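You operate a simulated robot arm through the tools that you are given. There is no shell and no other tool. Be economical: measure what you need, move in short steps, check, and stop when the job is done.

Carry out the task below with a simulated robot arm. There is one attempt and no reset: what you move stays moved.

TASK
Test the yellow sample cup and stand it on the mat with its pH number.
Fine: switch the grey meter on and zero it while its plate is empty; test that cup alone.
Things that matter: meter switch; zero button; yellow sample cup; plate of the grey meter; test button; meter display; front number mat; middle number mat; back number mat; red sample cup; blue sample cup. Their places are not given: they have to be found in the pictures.

The check looks at the end state, three seconds after you hand in, the way a careful person would. Anything else that was tipped, shoved, dropped, spilled or broken makes it a failure.

THE ROBOT
A 7-joint arm with a two-finger parallel gripper, fixed in place. Base frame: the origin is at the foot of the arm, x ahead of it, y to its left, z up; the work surface is at about z = 802. Units: mm, rad, N and s.
With the tool pointing down near the work surface it reaches from about 300 to 700 mm from the base axis. Its first joint turns from -1.152 to 1.152 rad. Payload 1.57 kg.
The TCP is the grasp point between the finger pads, 30 mm short of the fingertips. In the tool frame z runs along the fingers and y along their closing line. The gripper opens to 110 mm. The fingers are 24 mm wide and 12 mm thick; the gripper's body (48 by 112 mm) begins 78 mm behind the TCP.
Orientation is told as [roll, pitch, yaw] about the base's x, y, z axes, in that order, counted from this pose: with the fingers straight down and closing along the base's y, the tool's x points along the base's -x, its y along +y and its z along -z.

THE INTERFACE
- The arm moves only by the tool nudge_tool. Its argument "targets" is a list of rows, each a list of 3 entries, a list of its own where there are three numbers: the opening, from 0 (shut) to 1 (fully open), then the shift along the tool's x, y, z in units of 30 mm (1.0 is 30 mm), then the turn, a rotation vector about the tool's x, y, z in units of 4 degrees (1.0 is 4 degrees). In form: [[claw, [dx, dy, dz], [wx, wy, wz]], ...]. A call has 1 to 12 rows; each row shifts and turns the commanded pose from where the row before left it, along the tool's axes as they then stand. A call with a number of a shift or a turn outside -1 to 1 is refused whole. Each row takes 0.2 s and may step no farther than 50 mm and 0.15 rad from the row before; otherwise, or with a gripper value out of range, the whole call is refused. A pose out of reach is approached as far as the arm can. The call stops where the force on the tool passes 40 N (or 10 N more than at its start, if that is more) or the arm is blocked; 0.2 s more then pass. Each finger travels about 108 mm/s and halts on what it meets, pressing with about 31 N; the grip force reading is that of the motor and also rises with nothing between the fingers. The clock runs only during rows and for 0.2 s after the last one: add rows that do not move to give the fingers time. The reply holds the time, the measured pose of the TCP, the force on the tool along the base axes, the opening and the grip force, in the units named above and with some noise.
- Cameras (640 x 400 px; columns grow to the right, rows downward): "scene" is fixed at [170.5, -407.2, 1385.8]; the picture's right is [0.66, -0.75, 0.00], its down [-0.54, -0.47, -0.69] and it looks along [0.52, 0.46, -0.72] (base axes); focal length 334 px, centre (320, 200). "wrist" rides on the gripper at [-36, 0, -80] in the tool frame; the picture's right is [0.00, -1.00, 0.00], its down [0.97, 0.00, -0.24] and it looks along [0.24, 0.00, 0.97] (tool axes); focal length 218 px, centre (320, 200).
- snapshot(camera): a new picture of that camera. No time passes.
- measure_at(camera, pixels): for up to 12 pixels [column, row] of the newest picture of that camera ("zoom" is the newest enlarged one), the place [x, y, z] in the base frame of the surface seen there, good to about 2 mm. No time passes.
- enlarge(camera, box): a new picture of the part [left, top, right, bottom] of that camera's present view, enlarged. No time passes.
- finish_job(): hands the job in; it is judged then, once.

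Keep the steps short. Do not move on a guess: measure, check each grasp and each placing, and mend mistakes. In all there are 80 turns and 46 pictures (those below and enlarged ones count). Leave the gripper open and the arm clear of the work at the hand-in unless told otherwise, and finish with a single line.

The tools are called after "Call:" as name(argument=value, ...) on one line, values as JSON. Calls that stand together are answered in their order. nudge_tool: Moves the arm, as the interface text tells. Its arguments: {"type":"object","properties":{"targets":{"type":"array"}},"required":["targets"]} The other tools are called the same way: snapshot (camera) takes a picture; measure_at (camera, pixels) gives the place of the surface under pixels of a picture; enlarge (camera, box) takes an enlarged picture of a part of a camera's view; finish_job () hands the job in.

At the start:

```text
t: 0.0
position: [365.8, -191.8, 1048.3]
ee_rot: [-0.001, -0.001, -0.001]
wrist_force: [-1.2, 0.0, -0.1]
width: 110.0
finger_force: 0.0
```

scene: 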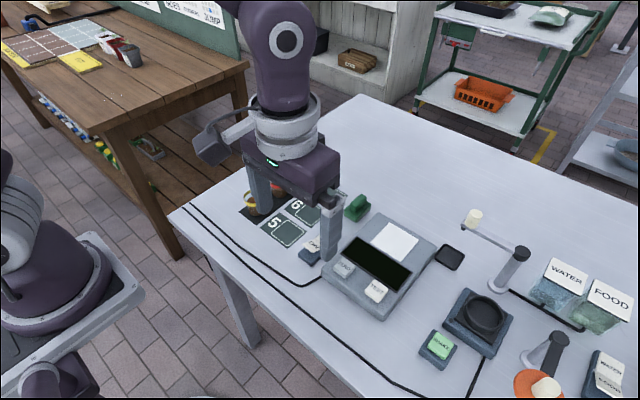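
wrist: 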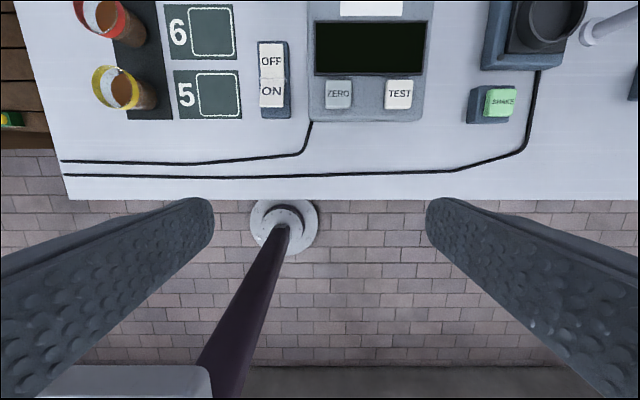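

I see the yellow cup at wrist (115,90), the red cup at (103,20), the mats at (208,35)/(208,95), the rocker switch at (272,75), ZERO at (338,94) and TEST at (399,93). I will measure these and look at a closer picture.

Call:
measure_at(camera="wrist", pixels=[[271, 62], [271, 92], [273, 112], [338, 94], [399, 93], [370, 50], [215, 95], [212, 33], [122, 92], [94, 88], [150, 112], [370, 8]])

Call:
enlarge(camera="wrist", box=[60, 0, 460, 200])

Call:
enlarge(camera="scene", box=[220, 160, 460, 330])

```text
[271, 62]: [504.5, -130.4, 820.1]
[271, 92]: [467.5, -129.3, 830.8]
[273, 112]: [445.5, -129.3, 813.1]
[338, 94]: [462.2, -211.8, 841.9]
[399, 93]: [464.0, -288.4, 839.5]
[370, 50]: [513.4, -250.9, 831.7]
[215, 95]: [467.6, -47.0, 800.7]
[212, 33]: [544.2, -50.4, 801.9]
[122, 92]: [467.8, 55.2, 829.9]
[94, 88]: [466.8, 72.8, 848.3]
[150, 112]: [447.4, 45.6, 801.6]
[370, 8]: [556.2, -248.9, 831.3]
```

```text
1.60 times, centred on (260, 100) of wrist
```

zoom: 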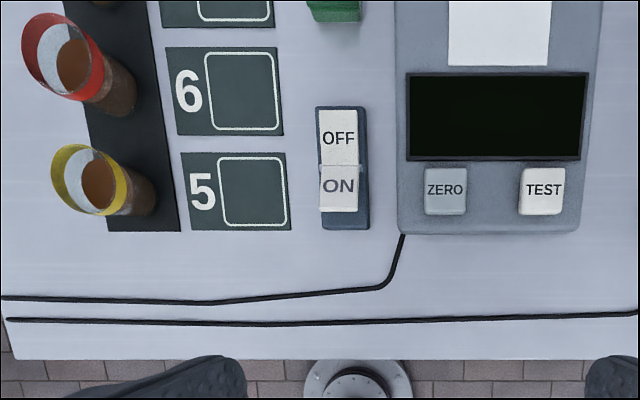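

```text
2.35 times, centred on (340, 245) of scene
```

zoom: 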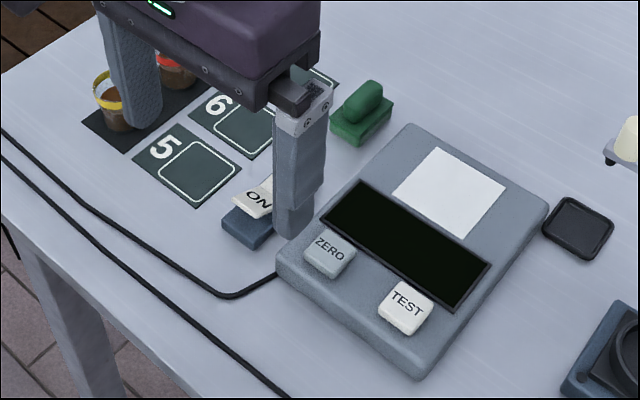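

The switch's ON half stands high (831 against 820), so it is off. I will shut the gripper and go above the ON half at (462,-129), with the tips about 20 mm over it.

Call:
nudge_tool(targets=[[0, [-0.535, 0.349, 0.9], [0, 0, 0]], [0, [-0.535, 0.349, 0.9], [0, 0, 0]], [0, [-0.535, 0.349, 0.9], [0, 0, 0]], [0, [-0.535, 0.349, 0.9], [0, 0, 0]], [0, [-0.535, 0.349, 0.9], [0, 0, 0]], [0, [-0.535, 0.349, 0.9], [0, 0, 0]], [0, [0, 0, 0], [0, 0, 0]]])

Call:
snapshot(camera="wrist")

```text
t: 1.6
position: [462.1, -127.0, 887.2]
ee_rot: [0.001, 0.0, -0.001]
wrist_force: [0.6, 0.0, 0.5]
width: 0.0
finger_force: 21.1
```

```text
41 pictures are left
```

wrist: 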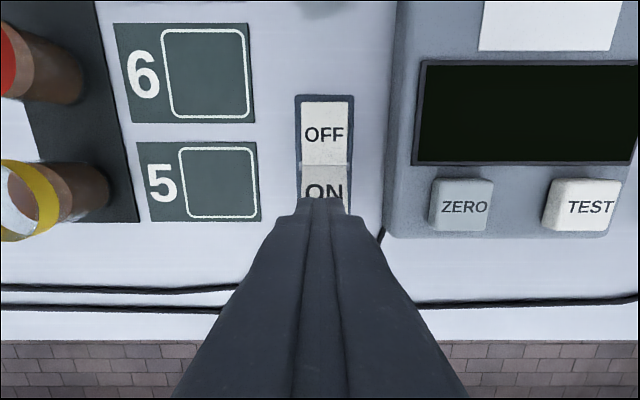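

The tips are lined up on the ON half. I will press down slowly.

Call:
nudge_tool(targets=[[0, [0, -0.06, 0.5], [0, 0, 0]], [0, [0, 0, 0.2], [0, 0, 0]], [0, [0, 0, 0.1], [0, 0, 0]], [0, [0, 0, 0.1], [0, 0, 0]], [0, [0, 0, 0.1], [0, 0, 0]], [0, [0, 0, 0.1], [0, 0, 0]], [0, [0, 0, 0.1], [0, 0, 0]]])

Call:
enlarge(camera="wrist", box=[240, 0, 640, 250])

```text
t: 3.2
position: [461.9, -129.6, 851.0]
ee_rot: [0.0, 0.001, 0.0]
wrist_force: [-1.5, 0.7, 9.7]
width: 0.0
finger_force: 21.6
```

```text
1.60 times, centred on (440, 125) of wrist
```

zoom: 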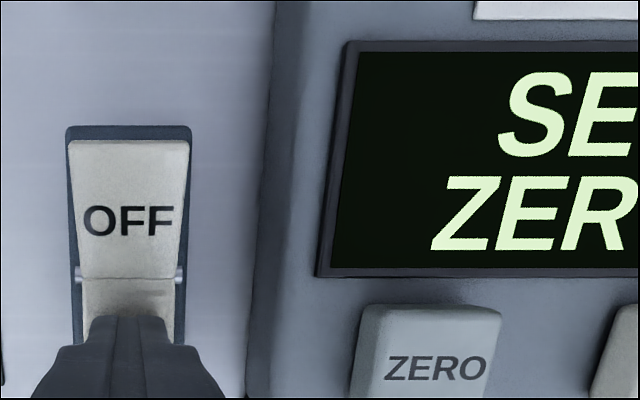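

The display lights up with "SET ZERO", so the meter is on. I rise, then go over ZERO at (462,-212).

Call:
nudge_tool(targets=[[0, [0, 0, -0.7], [0, 0, 0]], [0, [0, 0, -0.7], [0, 0, 0]], [0, [0, -0.92, 0], [0, 0, 0]], [0, [0, -0.92, 0], [0, 0, 0]], [0, [0, -0.92, 0], [0, 0, 0]], [0, [0, 0, 0], [0, 0, 0]]])

Call:
snapshot(camera="wrist")

```text
t: 4.6
position: [462.4, -215.0, 893.6]
ee_rot: [0.001, 0.0, 0.001]
wrist_force: [-0.4, -0.2, 0.0]
width: 0.0
finger_force: 21.1
```

```text
39 pictures are left
```

wrist: 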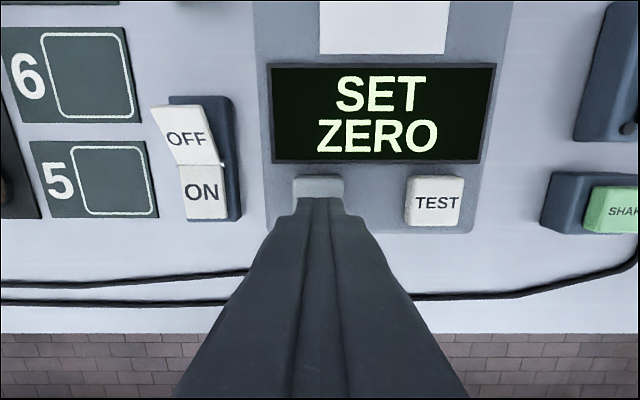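

The switch stays ON, and the fingers are centred on ZERO with the plate empty. I press gently.

Call:
nudge_tool(targets=[[0, [0, 0.03, 0.55], [0, 0, 0]], [0, [0, 0, 0.1], [0, 0, 0]], [0, [0, 0, 0.08], [0, 0, 0]], [0, [0, 0, 0.08], [0, 0, 0]], [0, [0, 0, 0.08], [0, 0, 0]], [0, [0, 0, 0], [0, 0, 0]]])

Call:
snapshot(camera="wrist")

```text
t: 6.0
position: [461.6, -211.5, 866.6]
ee_rot: [0.0, 0.0, 0.0]
wrist_force: [0.1, -0.3, 3.4]
width: 0.0
finger_force: 21.1
```

```text
38 pictures are left
```

wrist: 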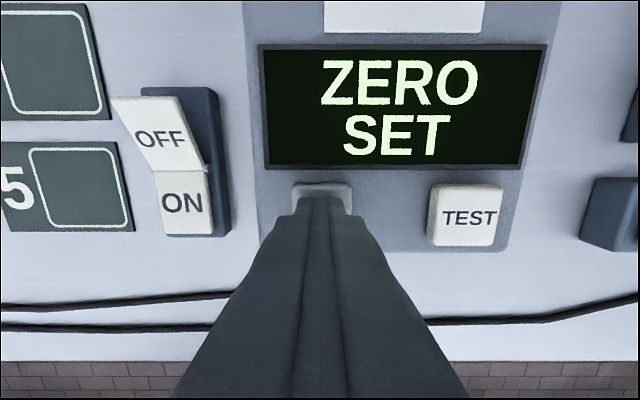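

The display says "ZERO SET". I rise and go toward the yellow cup, opening the gripper high up to look.

Call:
nudge_tool(targets=[[0, [0, 0, -0.9], [0, 0, 0]], [0, [0, 0, -1], [0, 0, 0]], [0, [0, 0.9, -1], [0, 0, 0]], [0, [0, 1, -1], [0, 0, 0]], [0, [0, 1, -0.8], [0, 0, 0]], [0, [0, 1, 0], [0, 0, 0]], [0.3, [0, 1, 0], [0, 0, 0]], [0.5, [0, 1, 0], [0, 0, 0]], [0.7, [0, 1, 0], [0, 0, 0]], [0.7, [0, 1, 0], [0, 0, 0]], [0.7, [0, 0.5, 0], [0, 0, 0]], [0.7, [0, 0, 0], [0, 0, 0]]])

Call:
snapshot(camera="wrist")

Call:
snapshot(camera="scene")

```text
t: 8.6
position: [462.1, 39.0, 1007.2]
ee_rot: [0.0, -0.001, 0.0]
wrist_force: [0.6, 0.4, 0.8]
width: 77.0
finger_force: 0.0
```

```text
37 pictures are left
```

wrist: 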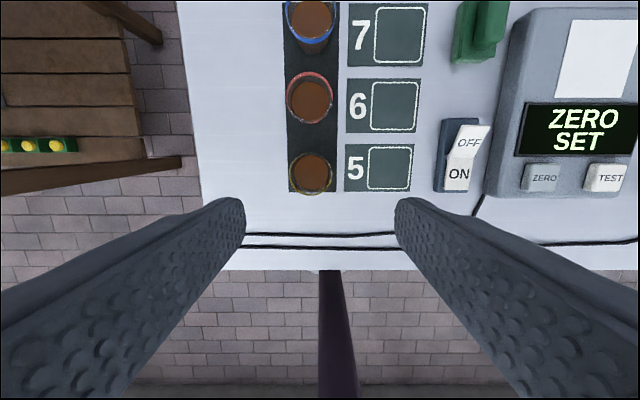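

```text
36 pictures are left
```

scene: 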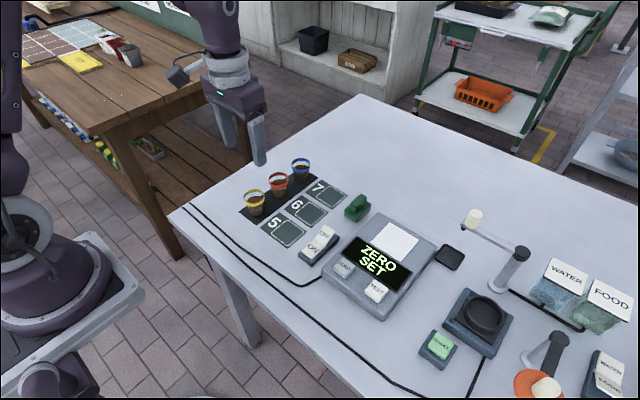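

I see mats 5 (front), 6, 7 and the cups yellow, red, blue. I enlarge the yellow cup in both views to measure its rim and base.

Call:
enlarge(camera="wrist", box=[270, 50, 430, 210])

Call:
measure_at(camera="wrist", pixels=[[293, 172], [331, 174], [311, 153], [312, 194], [312, 175], [290, 98], [332, 98], [312, 122], [390, 167], [600, 58], [568, 20], [625, 20]])

Call:
enlarge(camera="scene", box=[230, 140, 360, 250])

```text
2.50 times, centred on (350, 130) of wrist
```

zoom: 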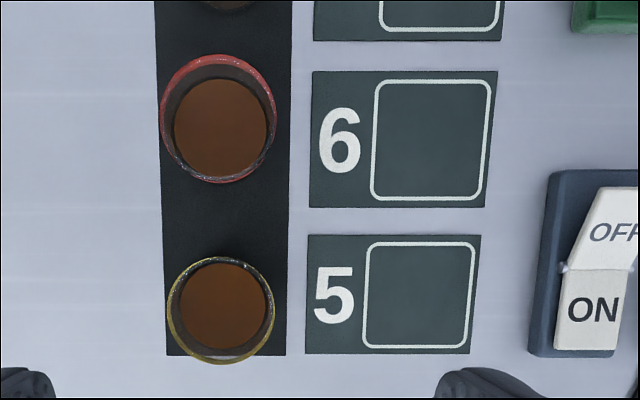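

```text
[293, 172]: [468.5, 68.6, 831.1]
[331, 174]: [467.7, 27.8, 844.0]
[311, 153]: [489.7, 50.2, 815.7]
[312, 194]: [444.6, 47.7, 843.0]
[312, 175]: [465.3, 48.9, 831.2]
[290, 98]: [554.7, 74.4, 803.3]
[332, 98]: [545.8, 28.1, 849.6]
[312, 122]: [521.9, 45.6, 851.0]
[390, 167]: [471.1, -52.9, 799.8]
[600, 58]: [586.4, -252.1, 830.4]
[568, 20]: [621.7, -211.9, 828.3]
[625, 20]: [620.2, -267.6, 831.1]
```

```text
3.64 times, centred on (295, 195) of scene
```

zoom: 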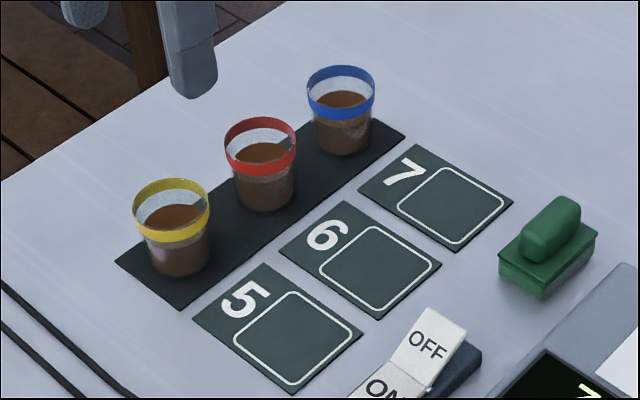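

The rim centre comes out at about (468.5, 49.5), top z 850, diameter about 47 mm. I move over it, come down to TCP z 880, so the tips are level with the rim, and check.

Call:
nudge_tool(targets=[[0.7, [-0.21, 0.35, 0], [0, 0, 0]], [0.7, [0, 0, 0], [0, 0, 0]], [0.7, [0, 0, 1], [0, 0, 0]], [0.7, [0, 0, 1], [0, 0, 0]], [0.7, [0, 0, 1], [0, 0, 0]], [0.7, [0, 0, 0.9], [0, 0, 0]], [0.7, [0, 0, 0], [0, 0, 0]]])

Call:
snapshot(camera="wrist")

Call:
enlarge(camera="scene", box=[200, 110, 360, 230])

```text
t: 10.2
position: [468.9, 52.1, 890.8]
ee_rot: [0.0, -0.001, 0.002]
wrist_force: [-0.1, -0.3, -0.3]
width: 76.8
finger_force: 0.1
```

```text
33 pictures are left
```

wrist: 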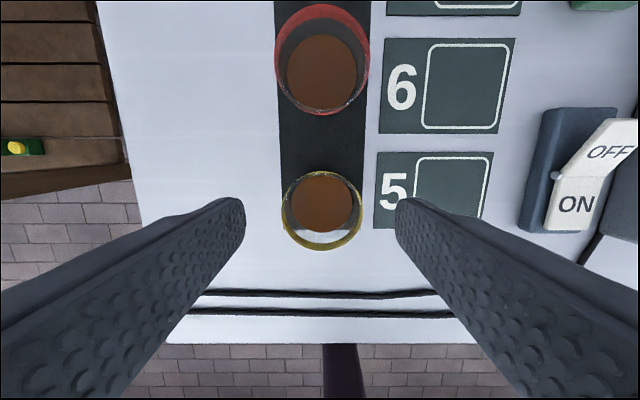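

```text
3.33 times, centred on (280, 170) of scene
```

zoom: 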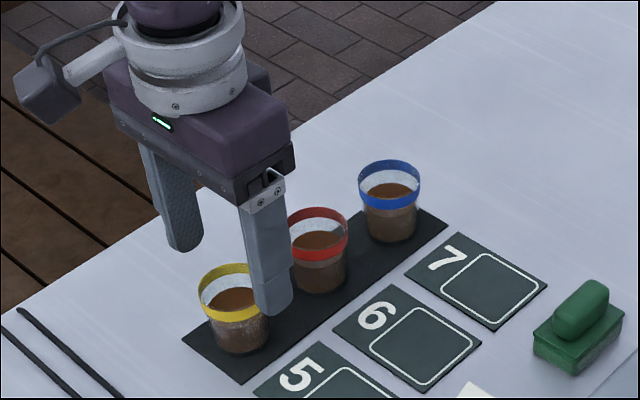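

The cup rim spans cols 281–362 and is centred between the fingers at 245 and 395. I go down to TCP z of about 842.

Call:
nudge_tool(targets=[[0.7, [0, -0.02, 0.6], [0, 0, 0]], [0.7, [0, 0, 0.6], [0, 0, 0]], [0.7, [0, 0, 0.4], [0, 0, 0]], [0.7, [0, 0, 0], [0, 0, 0]]])

Call:
enlarge(camera="scene", box=[200, 130, 360, 250])

```text
t: 11.2
position: [469.0, 49.9, 841.2]
ee_rot: [0.0, 0.001, 0.0]
wrist_force: [-0.8, -0.1, 0.0]
width: 77.1
finger_force: 0.0
```

```text
3.33 times, centred on (280, 190) of scene
```

zoom: 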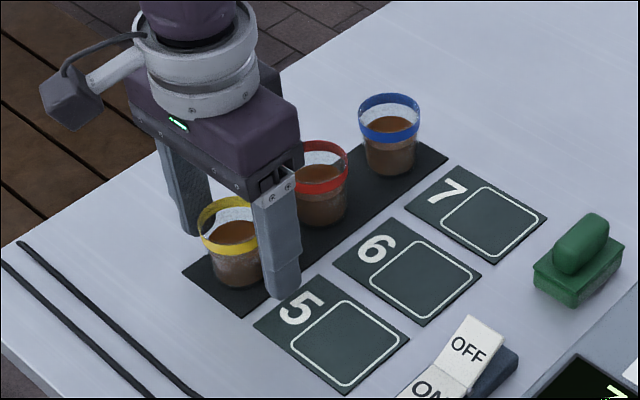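

The fingers are well around the yellow cup. I close gradually to about 44 mm.

Call:
nudge_tool(targets=[[0.6, [0, 0, 0], [0, 0, 0]], [0.52, [0, 0, 0], [0, 0, 0]], [0.46, [0, 0, 0], [0, 0, 0]], [0.42, [0, 0, 0], [0, 0, 0]], [0.4, [0, 0, 0], [0, 0, 0]], [0.39, [0, 0, 0], [0, 0, 0]]])

```text
t: 12.6
position: [468.4, 49.2, 841.9]
ee_rot: [0.001, 0.0, 0.0]
wrist_force: [-0.7, 0.7, 0.2]
width: 44.4
finger_force: 30.7
```

It is gripped at 44.4 mm with 31 N. I lift slowly and look.

Call:
nudge_tool(targets=[[0.38, [0, 0, -0.15], [0, 0, 0]], [0.38, [0, 0, -0.3], [0, 0, 0]], [0.38, [0, 0, -0.5], [0, 0, 0]], [0.38, [0, 0, -0.5], [0, 0, 0]], [0.38, [0, 0, -0.5], [0, 0, 0]], [0.38, [0, 0, -0.5], [0, 0, 0]], [0.38, [0, 0, -0.3], [0, 0, 0]], [0.38, [0, 0, 0], [0, 0, 0]]])

Call:
snapshot(camera="wrist")

Call:
snapshot(camera="scene")

Call:
measure_at(camera="scene", pixels=[[388, 222], [373, 242], [403, 261], [417, 238], [395, 242], [286, 234]])

```text
t: 14.4
position: [470.5, 49.8, 924.5]
ee_rot: [0.0, 0.0, -0.001]
wrist_force: [0.0, -0.1, -1.1]
width: 44.8
finger_force: 30.8
```

```text
30 pictures are left
```

wrist: 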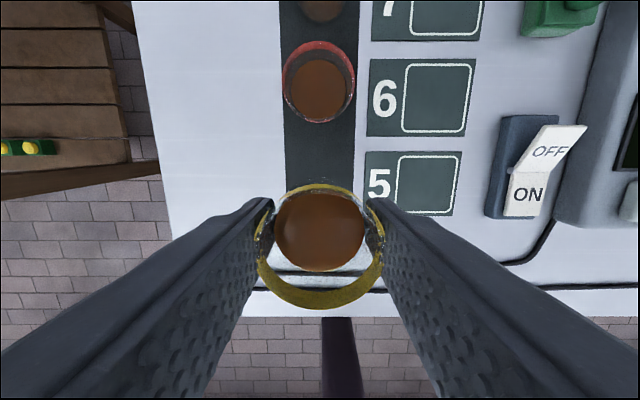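

```text
29 pictures are left
```

scene: 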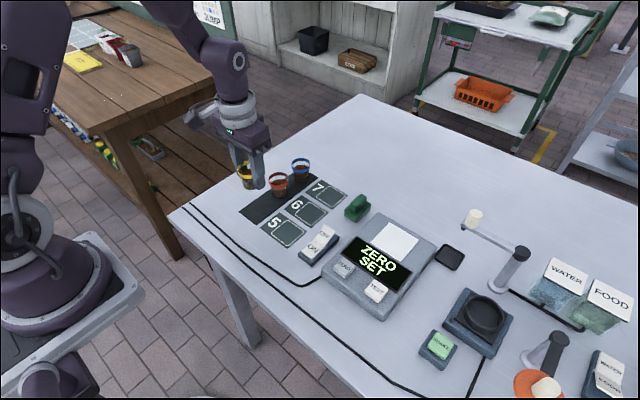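

```text
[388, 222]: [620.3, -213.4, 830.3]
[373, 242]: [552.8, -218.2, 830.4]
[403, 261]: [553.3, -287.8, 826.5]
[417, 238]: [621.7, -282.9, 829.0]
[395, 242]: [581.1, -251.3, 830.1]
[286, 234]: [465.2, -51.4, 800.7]
```

The cup is held upright. The plate centre comes to (587,-250), z 830. I carry it across at this height, smoothly.

Call:
nudge_tool(targets=[[0.38, [-0.116, -0.3, 0], [0, 0, 0]], [0.38, [-0.233, -0.6, 0], [0, 0, 0]], [0.38, [-0.349, -0.9, 0], [0, 0, 0]], [0.38, [-0.349, -0.9, 0], [0, 0, 0]], [0.38, [-0.349, -0.9, 0], [0, 0, 0]], [0.38, [-0.349, -0.9, 0], [0, 0, 0]], [0.38, [-0.349, -0.9, 0], [0, 0, 0]], [0.38, [-0.349, -0.9, 0], [0, 0, 0]], [0.38, [-0.349, -0.9, 0], [0, 0, 0]], [0.38, [-0.349, -0.9, 0], [0, 0, 0]], [0.38, [-0.349, -0.9, 0], [0, 0, 0]], [0.38, [-0.233, -0.6, 0], [0, 0, 0]]])

Call:
nudge_tool(targets=[[0.38, [-0.1, -0.3, 0], [0, 0, 0]], [0.38, [-0.02, -0.1, 0], [0, 0, 0]], [0.38, [0, 0, 0], [0, 0, 0]]])

Call:
snapshot(camera="wrist")

Call:
enlarge(camera="scene", box=[310, 140, 470, 310])

```text
t: 17.0
position: [581.2, -237.4, 925.7]
ee_rot: [0.001, 0.001, -0.001]
wrist_force: [-1.1, 0.6, -0.7]
width: 44.7
finger_force: 30.7
```

```text
t: 17.8
position: [584.5, -251.4, 924.8]
ee_rot: [0.001, 0.001, 0.001]
wrist_force: [0.7, -0.3, 0.5]
width: 44.7
finger_force: 31.2
```

```text
28 pictures are left
```

wrist: 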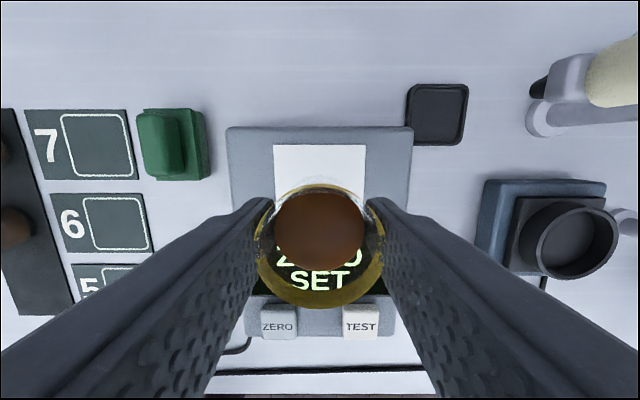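

```text
2.35 times, centred on (390, 225) of scene
```

zoom: 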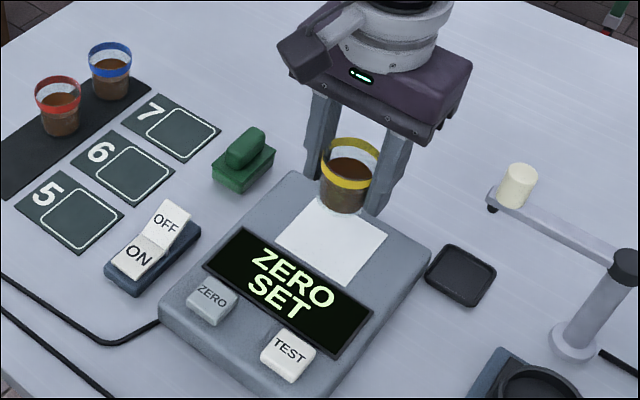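

The cup is over the plate. I lower it to just above contact, then in 1.5 mm steps.

Call:
nudge_tool(targets=[[0.38, [-0.06, 0, 0.3], [0, 0, 0]], [0.38, [0, 0, 0.5], [0, 0, 0]], [0.38, [0, 0, 0.5], [0, 0, 0]], [0.38, [0, 0, 0.3], [0, 0, 0]], [0.38, [0, 0, 0.06], [0, 0, 0]], [0.38, [0, 0, 0], [0, 0, 0]]])

Call:
enlarge(camera="scene", box=[345, 180, 445, 280])

```text
t: 19.2
position: [586.7, -248.9, 875.1]
ee_rot: [0.0, 0.0, 0.001]
wrist_force: [0.0, 0.2, -0.1]
width: 44.7
finger_force: 31.2
```

```text
4.00 times, centred on (395, 230) of scene
```

zoom: 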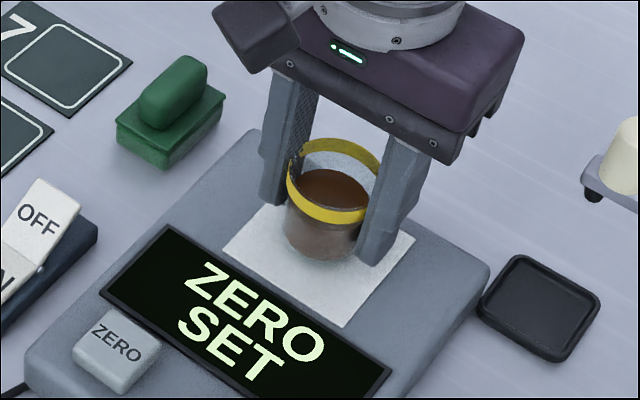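

Call:
nudge_tool(targets=[[0.38, [0, 0, 0.06], [0, 0, 0]], [0.38, [0, 0, 0.05], [0, 0, 0]], [0.38, [0, 0, 0.04], [0, 0, 0]], [0.38, [0, 0, 0], [0, 0, 0]]])

```text
t: 20.2
position: [586.2, -249.6, 871.5]
ee_rot: [0.0, 0.0, -0.001]
wrist_force: [-0.2, 0.0, 1.2]
width: 44.5
finger_force: 31.0
```

The force reading hints at contact (1.2 N). One more millimetre to be sure.

Call:
nudge_tool(targets=[[0.38, [0, 0, 0.03], [0, 0, 0]], [0.38, [0, 0, 0], [0, 0, 0]]])

```text
t: 20.8
position: [586.4, -248.8, 871.5]
ee_rot: [-0.002, -0.002, 0.0]
wrist_force: [-2.2, 1.6, 16.1]
width: 44.7
finger_force: 30.9
```

There is clear contact now (16 N). I ease up a touch and open slowly.

Call:
nudge_tool(targets=[[0.38, [0, 0, -0.03], [0, 0, 0]], [0.43, [0, 0, 0], [0, 0, 0]], [0.47, [0, 0, 0], [0, 0, 0]], [0.55, [0, 0, 0], [0, 0, 0]], [0.65, [0, 0, 0], [0, 0, 0]], [0.7, [0, 0, 0], [0, 0, 0]], [0.7, [0, 0, 0], [0, 0, 0]]])

Call:
enlarge(camera="scene", box=[345, 180, 445, 280])

```text
t: 22.4
position: [584.8, -248.8, 870.1]
ee_rot: [-0.001, -0.001, -0.001]
wrist_force: [-0.5, -0.4, -0.2]
width: 76.9
finger_force: 0.0
```

```text
4.00 times, centred on (395, 230) of scene
```

zoom: 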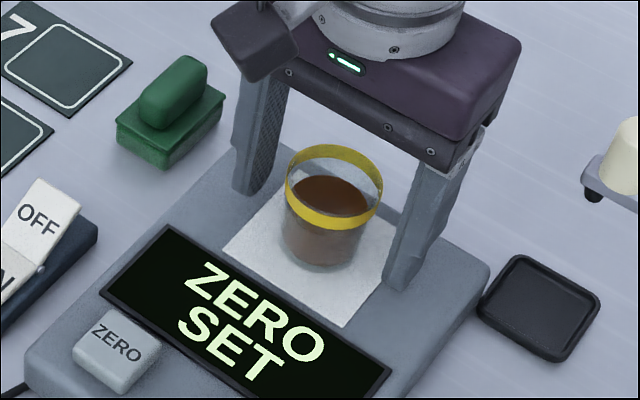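

The cup stands upright on the plate. I rise straight up, shut the gripper, and go over TEST (463,-288).

Call:
nudge_tool(targets=[[0.7, [0, 0, -0.5], [0, 0, 0]], [0.7, [0, 0, -0.9], [0, 0, 0]], [0.7, [0, 0, -0.9], [0, 0, 0]], [0.7, [0, 0, -0.7], [0, 0, 0]], [0.4, [0.6, -0.2, 0], [0, 0, 0]], [0.1, [0.8, -0.3, 0], [0, 0, 0]], [0, [0.9, -0.3, 0], [0, 0, 0]], [0, [0.9, -0.3, 0], [0, 0, 0]], [0, [0.85, -0.2, 0], [0, 0, 0]], [0, [0, 0, 0.8], [0, 0, 0]], [0, [0, 0, 0.9], [0, 0, 0]], [0, [0, 0, 0], [0, 0, 0]]])

Call:
snapshot(camera="wrist")

```text
t: 25.0
position: [465.2, -289.5, 908.1]
ee_rot: [0.0, 0.0, 0.001]
wrist_force: [0.1, 0.1, 0.1]
width: 0.0
finger_force: 21.2
```

```text
24 pictures are left
```

wrist: 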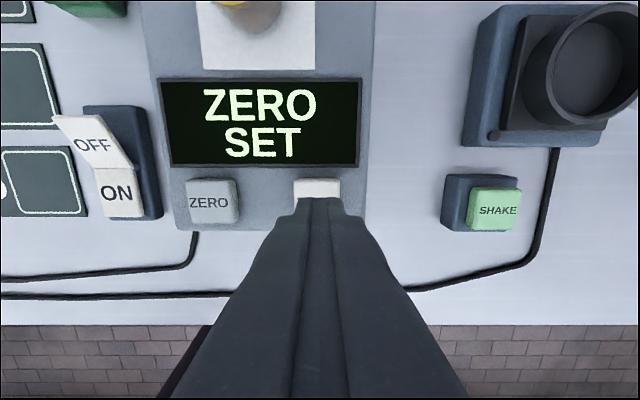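

I am over TEST with the cup clear of the gripper. I press.

Call:
nudge_tool(targets=[[0, [0.06, 0, 0.7], [0, 0, 0]], [0, [0, 0, 0.4], [0, 0, 0]], [0, [0, 0, 0.1], [0, 0, 0]], [0, [0, 0, 0.08], [0, 0, 0]], [0, [0, 0, 0.08], [0, 0, 0]], [0, [0, 0, 0.04], [0, 0, 0]], [0, [0, 0, 0], [0, 0, 0]]])

Call:
snapshot(camera="wrist")

```text
t: 26.6
position: [462.7, -288.1, 867.1]
ee_rot: [0.0, 0.0, -0.001]
wrist_force: [2.7, 0.1, 3.5]
width: 0.0
finger_force: 21.1
```

```text
23 pictures are left
```

wrist: 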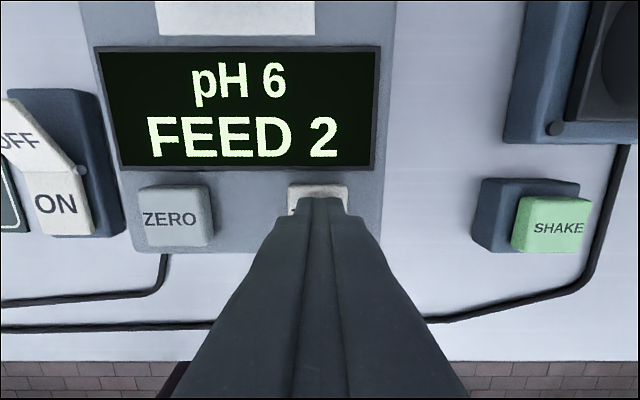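

It reads "pH 6 / FEED 2", so the pH mat is 6, the middle one. I rise, go back above the cup and open.

Call:
nudge_tool(targets=[[0, [0, 0, -0.8], [0, 0, 0]], [0, [0, 0, -0.9], [0, 0, 0]], [0, [0, 0, -0.9], [0, 0, 0]], [0, [0, 0, -0.6], [0, 0, 0]], [0.2, [-0.8, 0.26, 0], [0, 0, 0]], [0.4, [-0.9, 0.3, 0], [0, 0, 0]], [0.6, [-0.9, 0.3, 0], [0, 0, 0]], [0.7, [-0.9, 0.3, 0], [0, 0, 0]], [0.7, [-0.6, 0.15, 0], [0, 0, 0]], [0.7, [0, 0, 0], [0, 0, 0]]])

Call:
snapshot(camera="wrist")

```text
t: 28.8
position: [586.5, -249.5, 964.9]
ee_rot: [0.0, 0.0, 0.0]
wrist_force: [-0.6, -0.5, -0.3]
width: 76.9
finger_force: 0.1
```

```text
22 pictures are left
```

wrist: 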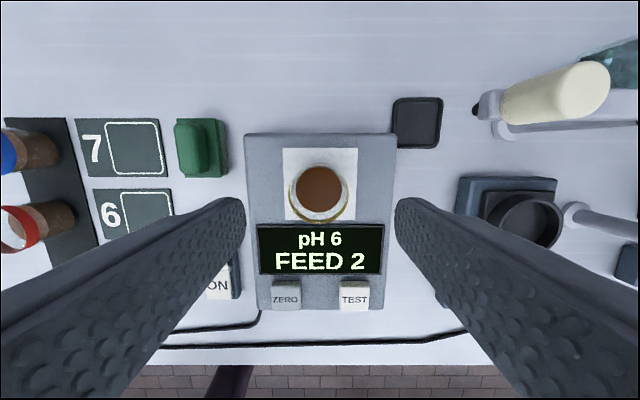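

The cup is centred at col 319 and the display still shows pH 6. I descend to the release height.

Call:
nudge_tool(targets=[[0.7, [0, 0, 0.8], [0, 0, 0]], [0.7, [0, 0, 0.8], [0, 0, 0]], [0.7, [0, 0, 0.8], [0, 0, 0]], [0.7, [0, 0, 0.7], [0, 0, 0]], [0.7, [0, 0, 0], [0, 0, 0]], [0.6, [0, 0, 0], [0, 0, 0]], [0.52, [0, 0, 0], [0, 0, 0]], [0.46, [0, 0, 0], [0, 0, 0]], [0.42, [0, 0, 0], [0, 0, 0]], [0.4, [0, 0, 0], [0, 0, 0]], [0.38, [0, 0, 0], [0, 0, 0]], [0.38, [0, 0, 0], [0, 0, 0]]])

```text
t: 31.4
position: [585.3, -248.8, 870.0]
ee_rot: [0.001, -0.001, 0.001]
wrist_force: [0.6, -0.1, 0.3]
width: 44.6
finger_force: 31.0
```

Gripped at 44.6 mm. I lift 55 mm slowly and measure mat 6.

Call:
nudge_tool(targets=[[0.38, [0, 0, -0.15], [0, 0, 0]], [0.38, [0, 0, -0.3], [0, 0, 0]], [0.38, [0, 0, -0.5], [0, 0, 0]], [0.38, [0, 0, -0.5], [0, 0, 0]], [0.38, [0, 0, -0.35], [0, 0, 0]], [0.38, [0, 0, 0], [0, 0, 0]]])

Call:
enlarge(camera="scene", box=[230, 140, 430, 265])

```text
t: 32.8
position: [585.6, -248.4, 924.9]
ee_rot: [0.0, 0.0, 0.001]
wrist_force: [-0.1, -0.6, -1.0]
width: 44.7
finger_force: 31.2
```

```text
3.20 times, centred on (330, 202) of scene
```

zoom: 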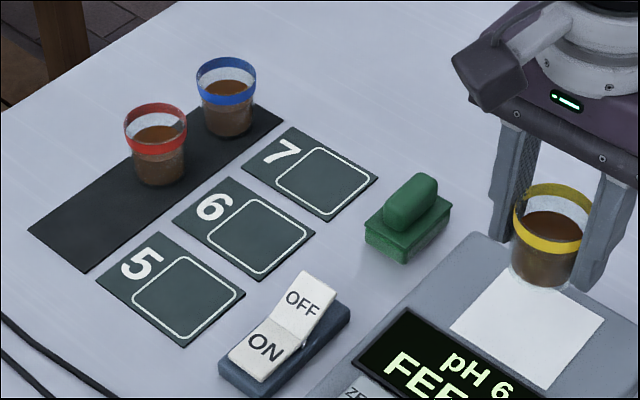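

Call:
measure_at(camera="zoom", pixels=[[252, 200], [208, 237], [262, 274], [306, 234], [257, 236], [230, 177], [174, 220], [260, 281], [315, 233], [410, 190], [440, 205], [290, 280]])

```text
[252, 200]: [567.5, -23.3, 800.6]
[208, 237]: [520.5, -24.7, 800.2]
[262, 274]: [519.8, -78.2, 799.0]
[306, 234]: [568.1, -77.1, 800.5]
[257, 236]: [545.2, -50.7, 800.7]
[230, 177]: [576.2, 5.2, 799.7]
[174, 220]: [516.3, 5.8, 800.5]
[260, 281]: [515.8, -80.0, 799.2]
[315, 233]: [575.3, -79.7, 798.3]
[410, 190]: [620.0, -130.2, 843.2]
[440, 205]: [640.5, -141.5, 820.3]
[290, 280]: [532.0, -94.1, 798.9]
```

Mat 6's square is centred at (544.5,-50.5). I carry the cup there.

Call:
nudge_tool(targets=[[0.38, [0.062, 0.3, 0], [0, 0, 0]], [0.38, [0.125, 0.6, 0], [0, 0, 0]], [0.38, [0.187, 0.9, 0], [0, 0, 0]], [0.38, [0.187, 0.9, 0], [0, 0, 0]], [0.38, [0.187, 0.9, 0], [0, 0, 0]], [0.38, [0.187, 0.9, 0], [0, 0, 0]], [0.38, [0.187, 0.9, 0], [0, 0, 0]], [0.38, [0.125, 0.6, 0], [0, 0, 0]], [0.38, [0.083, 0.4, 0], [0, 0, 0]], [0.38, [0.042, 0.2, 0], [0, 0, 0]], [0.38, [0, 0, 0], [0, 0, 0]]])

Call:
snapshot(camera="wrist")

```text
t: 35.2
position: [544.1, -51.1, 923.8]
ee_rot: [0.0, 0.001, -0.001]
wrist_force: [0.9, -0.1, -0.4]
width: 44.5
finger_force: 31.0
```

```text
20 pictures are left
```

wrist: 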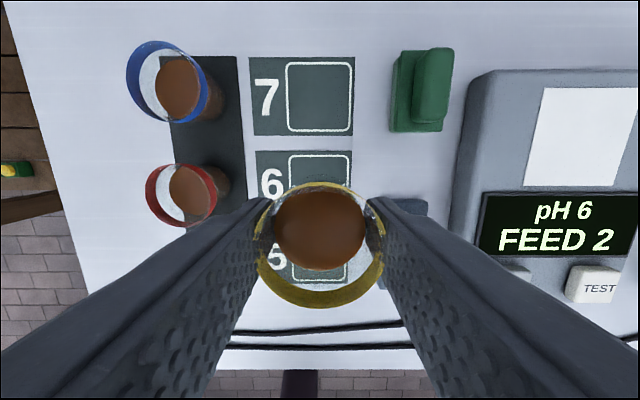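

It is over mat 6 with nothing in the way. I lower to z of about 845.

Call:
nudge_tool(targets=[[0.38, [0, 0, 0.3], [0, 0, 0]], [0.38, [0, 0, 0.5], [0, 0, 0]], [0.38, [0, 0, 0.6], [0, 0, 0]], [0.38, [0, 0, 0.6], [0, 0, 0]], [0.38, [0, 0, 0.4], [0, 0, 0]], [0.38, [0, 0, 0.2], [0, 0, 0]], [0.38, [0, 0, 0.05], [0, 0, 0]], [0.38, [0, 0, 0], [0, 0, 0]]])

Call:
enlarge(camera="scene", box=[250, 150, 370, 260])

```text
t: 37.0
position: [544.9, -51.0, 844.2]
ee_rot: [-0.001, 0.0, 0.0]
wrist_force: [0.4, 0.4, -0.3]
width: 44.4
finger_force: 30.7
```

```text
3.64 times, centred on (310, 205) of scene
```

zoom: 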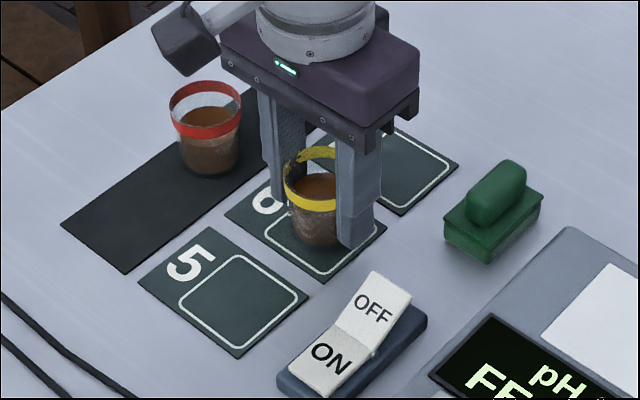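

No contact yet. I step down by 1 mm.

Call:
nudge_tool(targets=[[0.38, [0, 0, 0.035], [0, 0, 0]], [0.38, [0, 0, 0.03], [0, 0, 0]], [0.38, [0, 0, 0], [0, 0, 0]]])

```text
t: 37.8
position: [543.2, -52.3, 842.4]
ee_rot: [0.001, 0.0, 0.001]
wrist_force: [0.1, -0.4, -1.3]
width: 44.5
finger_force: 31.4
```

Call:
nudge_tool(targets=[[0.38, [0, 0, 0.03], [0, 0, 0]], [0.38, [0, 0, 0], [0, 0, 0]]])

```text
t: 38.4
position: [545.0, -51.1, 841.6]
ee_rot: [-0.001, -0.001, 0.001]
wrist_force: [0.2, 0.2, -1.1]
width: 44.4
finger_force: 30.8
```

Call:
nudge_tool(targets=[[0.38, [0, 0, 0.03], [0, 0, 0]], [0.38, [0, 0, 0], [0, 0, 0]]])

```text
t: 39.0
position: [544.1, -51.6, 840.8]
ee_rot: [0.002, -0.001, -0.001]
wrist_force: [-2.6, 0.5, 12.5]
width: 44.7
finger_force: 31.0
```

There is contact (12.5 N). I ease up slightly and open slowly to about 70 mm.

Call:
nudge_tool(targets=[[0.38, [0, 0, -0.02], [0, 0, 0]], [0.43, [0, 0, 0], [0, 0, 0]], [0.47, [0, 0, 0], [0, 0, 0]], [0.55, [0, 0, 0], [0, 0, 0]], [0.63, [0, 0, 0], [0, 0, 0]], [0.63, [0, 0, 0], [0, 0, 0]]])

Call:
enlarge(camera="scene", box=[250, 150, 370, 260])

```text
t: 40.4
position: [544.0, -51.7, 841.4]
ee_rot: [0.001, 0.0, -0.001]
wrist_force: [0.2, -0.3, 0.4]
width: 69.5
finger_force: 0.1
```

```text
3.64 times, centred on (310, 205) of scene
```

zoom: 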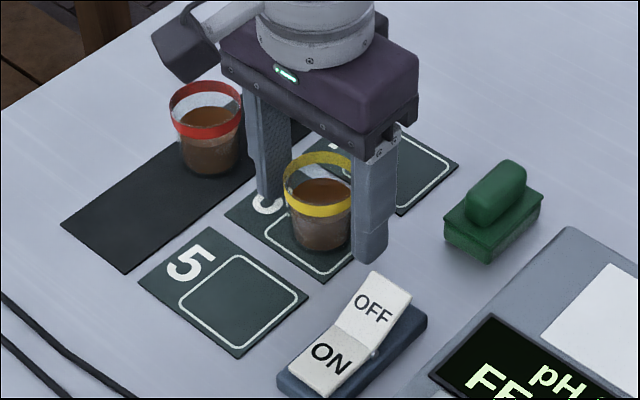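

The cup stands free on mat 6. I rise straight up, well clear, back off toward the base, and open fully.

Call:
nudge_tool(targets=[[0.63, [0, 0, -0.4], [0, 0, 0]], [0.63, [0, 0, -0.8], [0, 0, 0]], [0.63, [0, 0, -1], [0, 0, 0]], [0.63, [0, 0, -1], [0, 0, 0]], [0.7, [0, 0, -1], [0, 0, 0]], [0.9, [0, 0, -1], [0, 0, 0]], [1, [0, 0, -1], [0, 0, 0]], [1, [1, 0, 0], [0, 0, 0]], [1, [1, 0, 0], [0, 0, 0]], [1, [1, 0, 0], [0, 0, 0]], [1, [1, 0, 0], [0, 0, 0]], [1, [0, 0, 0], [0, 0, 0]]])

Call:
snapshot(camera="wrist")

Call:
snapshot(camera="scene")

```text
t: 43.0
position: [424.8, -50.2, 1027.7]
ee_rot: [0.0, -0.002, 0.001]
wrist_force: [0.0, -0.1, 0.2]
width: 109.9
finger_force: 0.1
```

```text
17 pictures are left
```

wrist: 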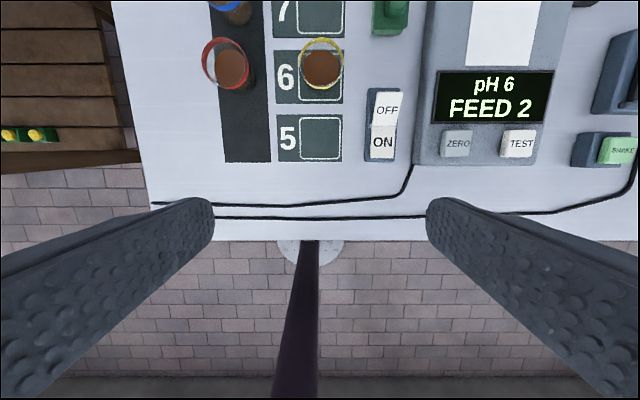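

```text
16 pictures are left
```

scene: 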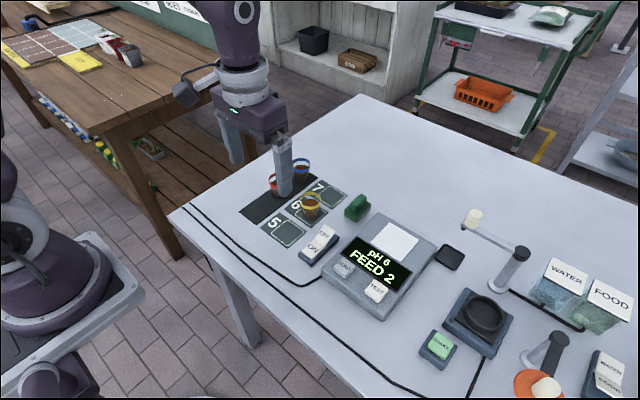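

The yellow cup stands upright on mat 6 and the display reads pH 6. The other cups are untouched, the gripper is open and the arm is clear, so I hand in.

Call:
finish_job()

```text
The job is handed in.
```

The yellow cup tested at pH 6 on the switched-on, zeroed meter and now stands upright on the middle mat, number 6; the job is handed in.
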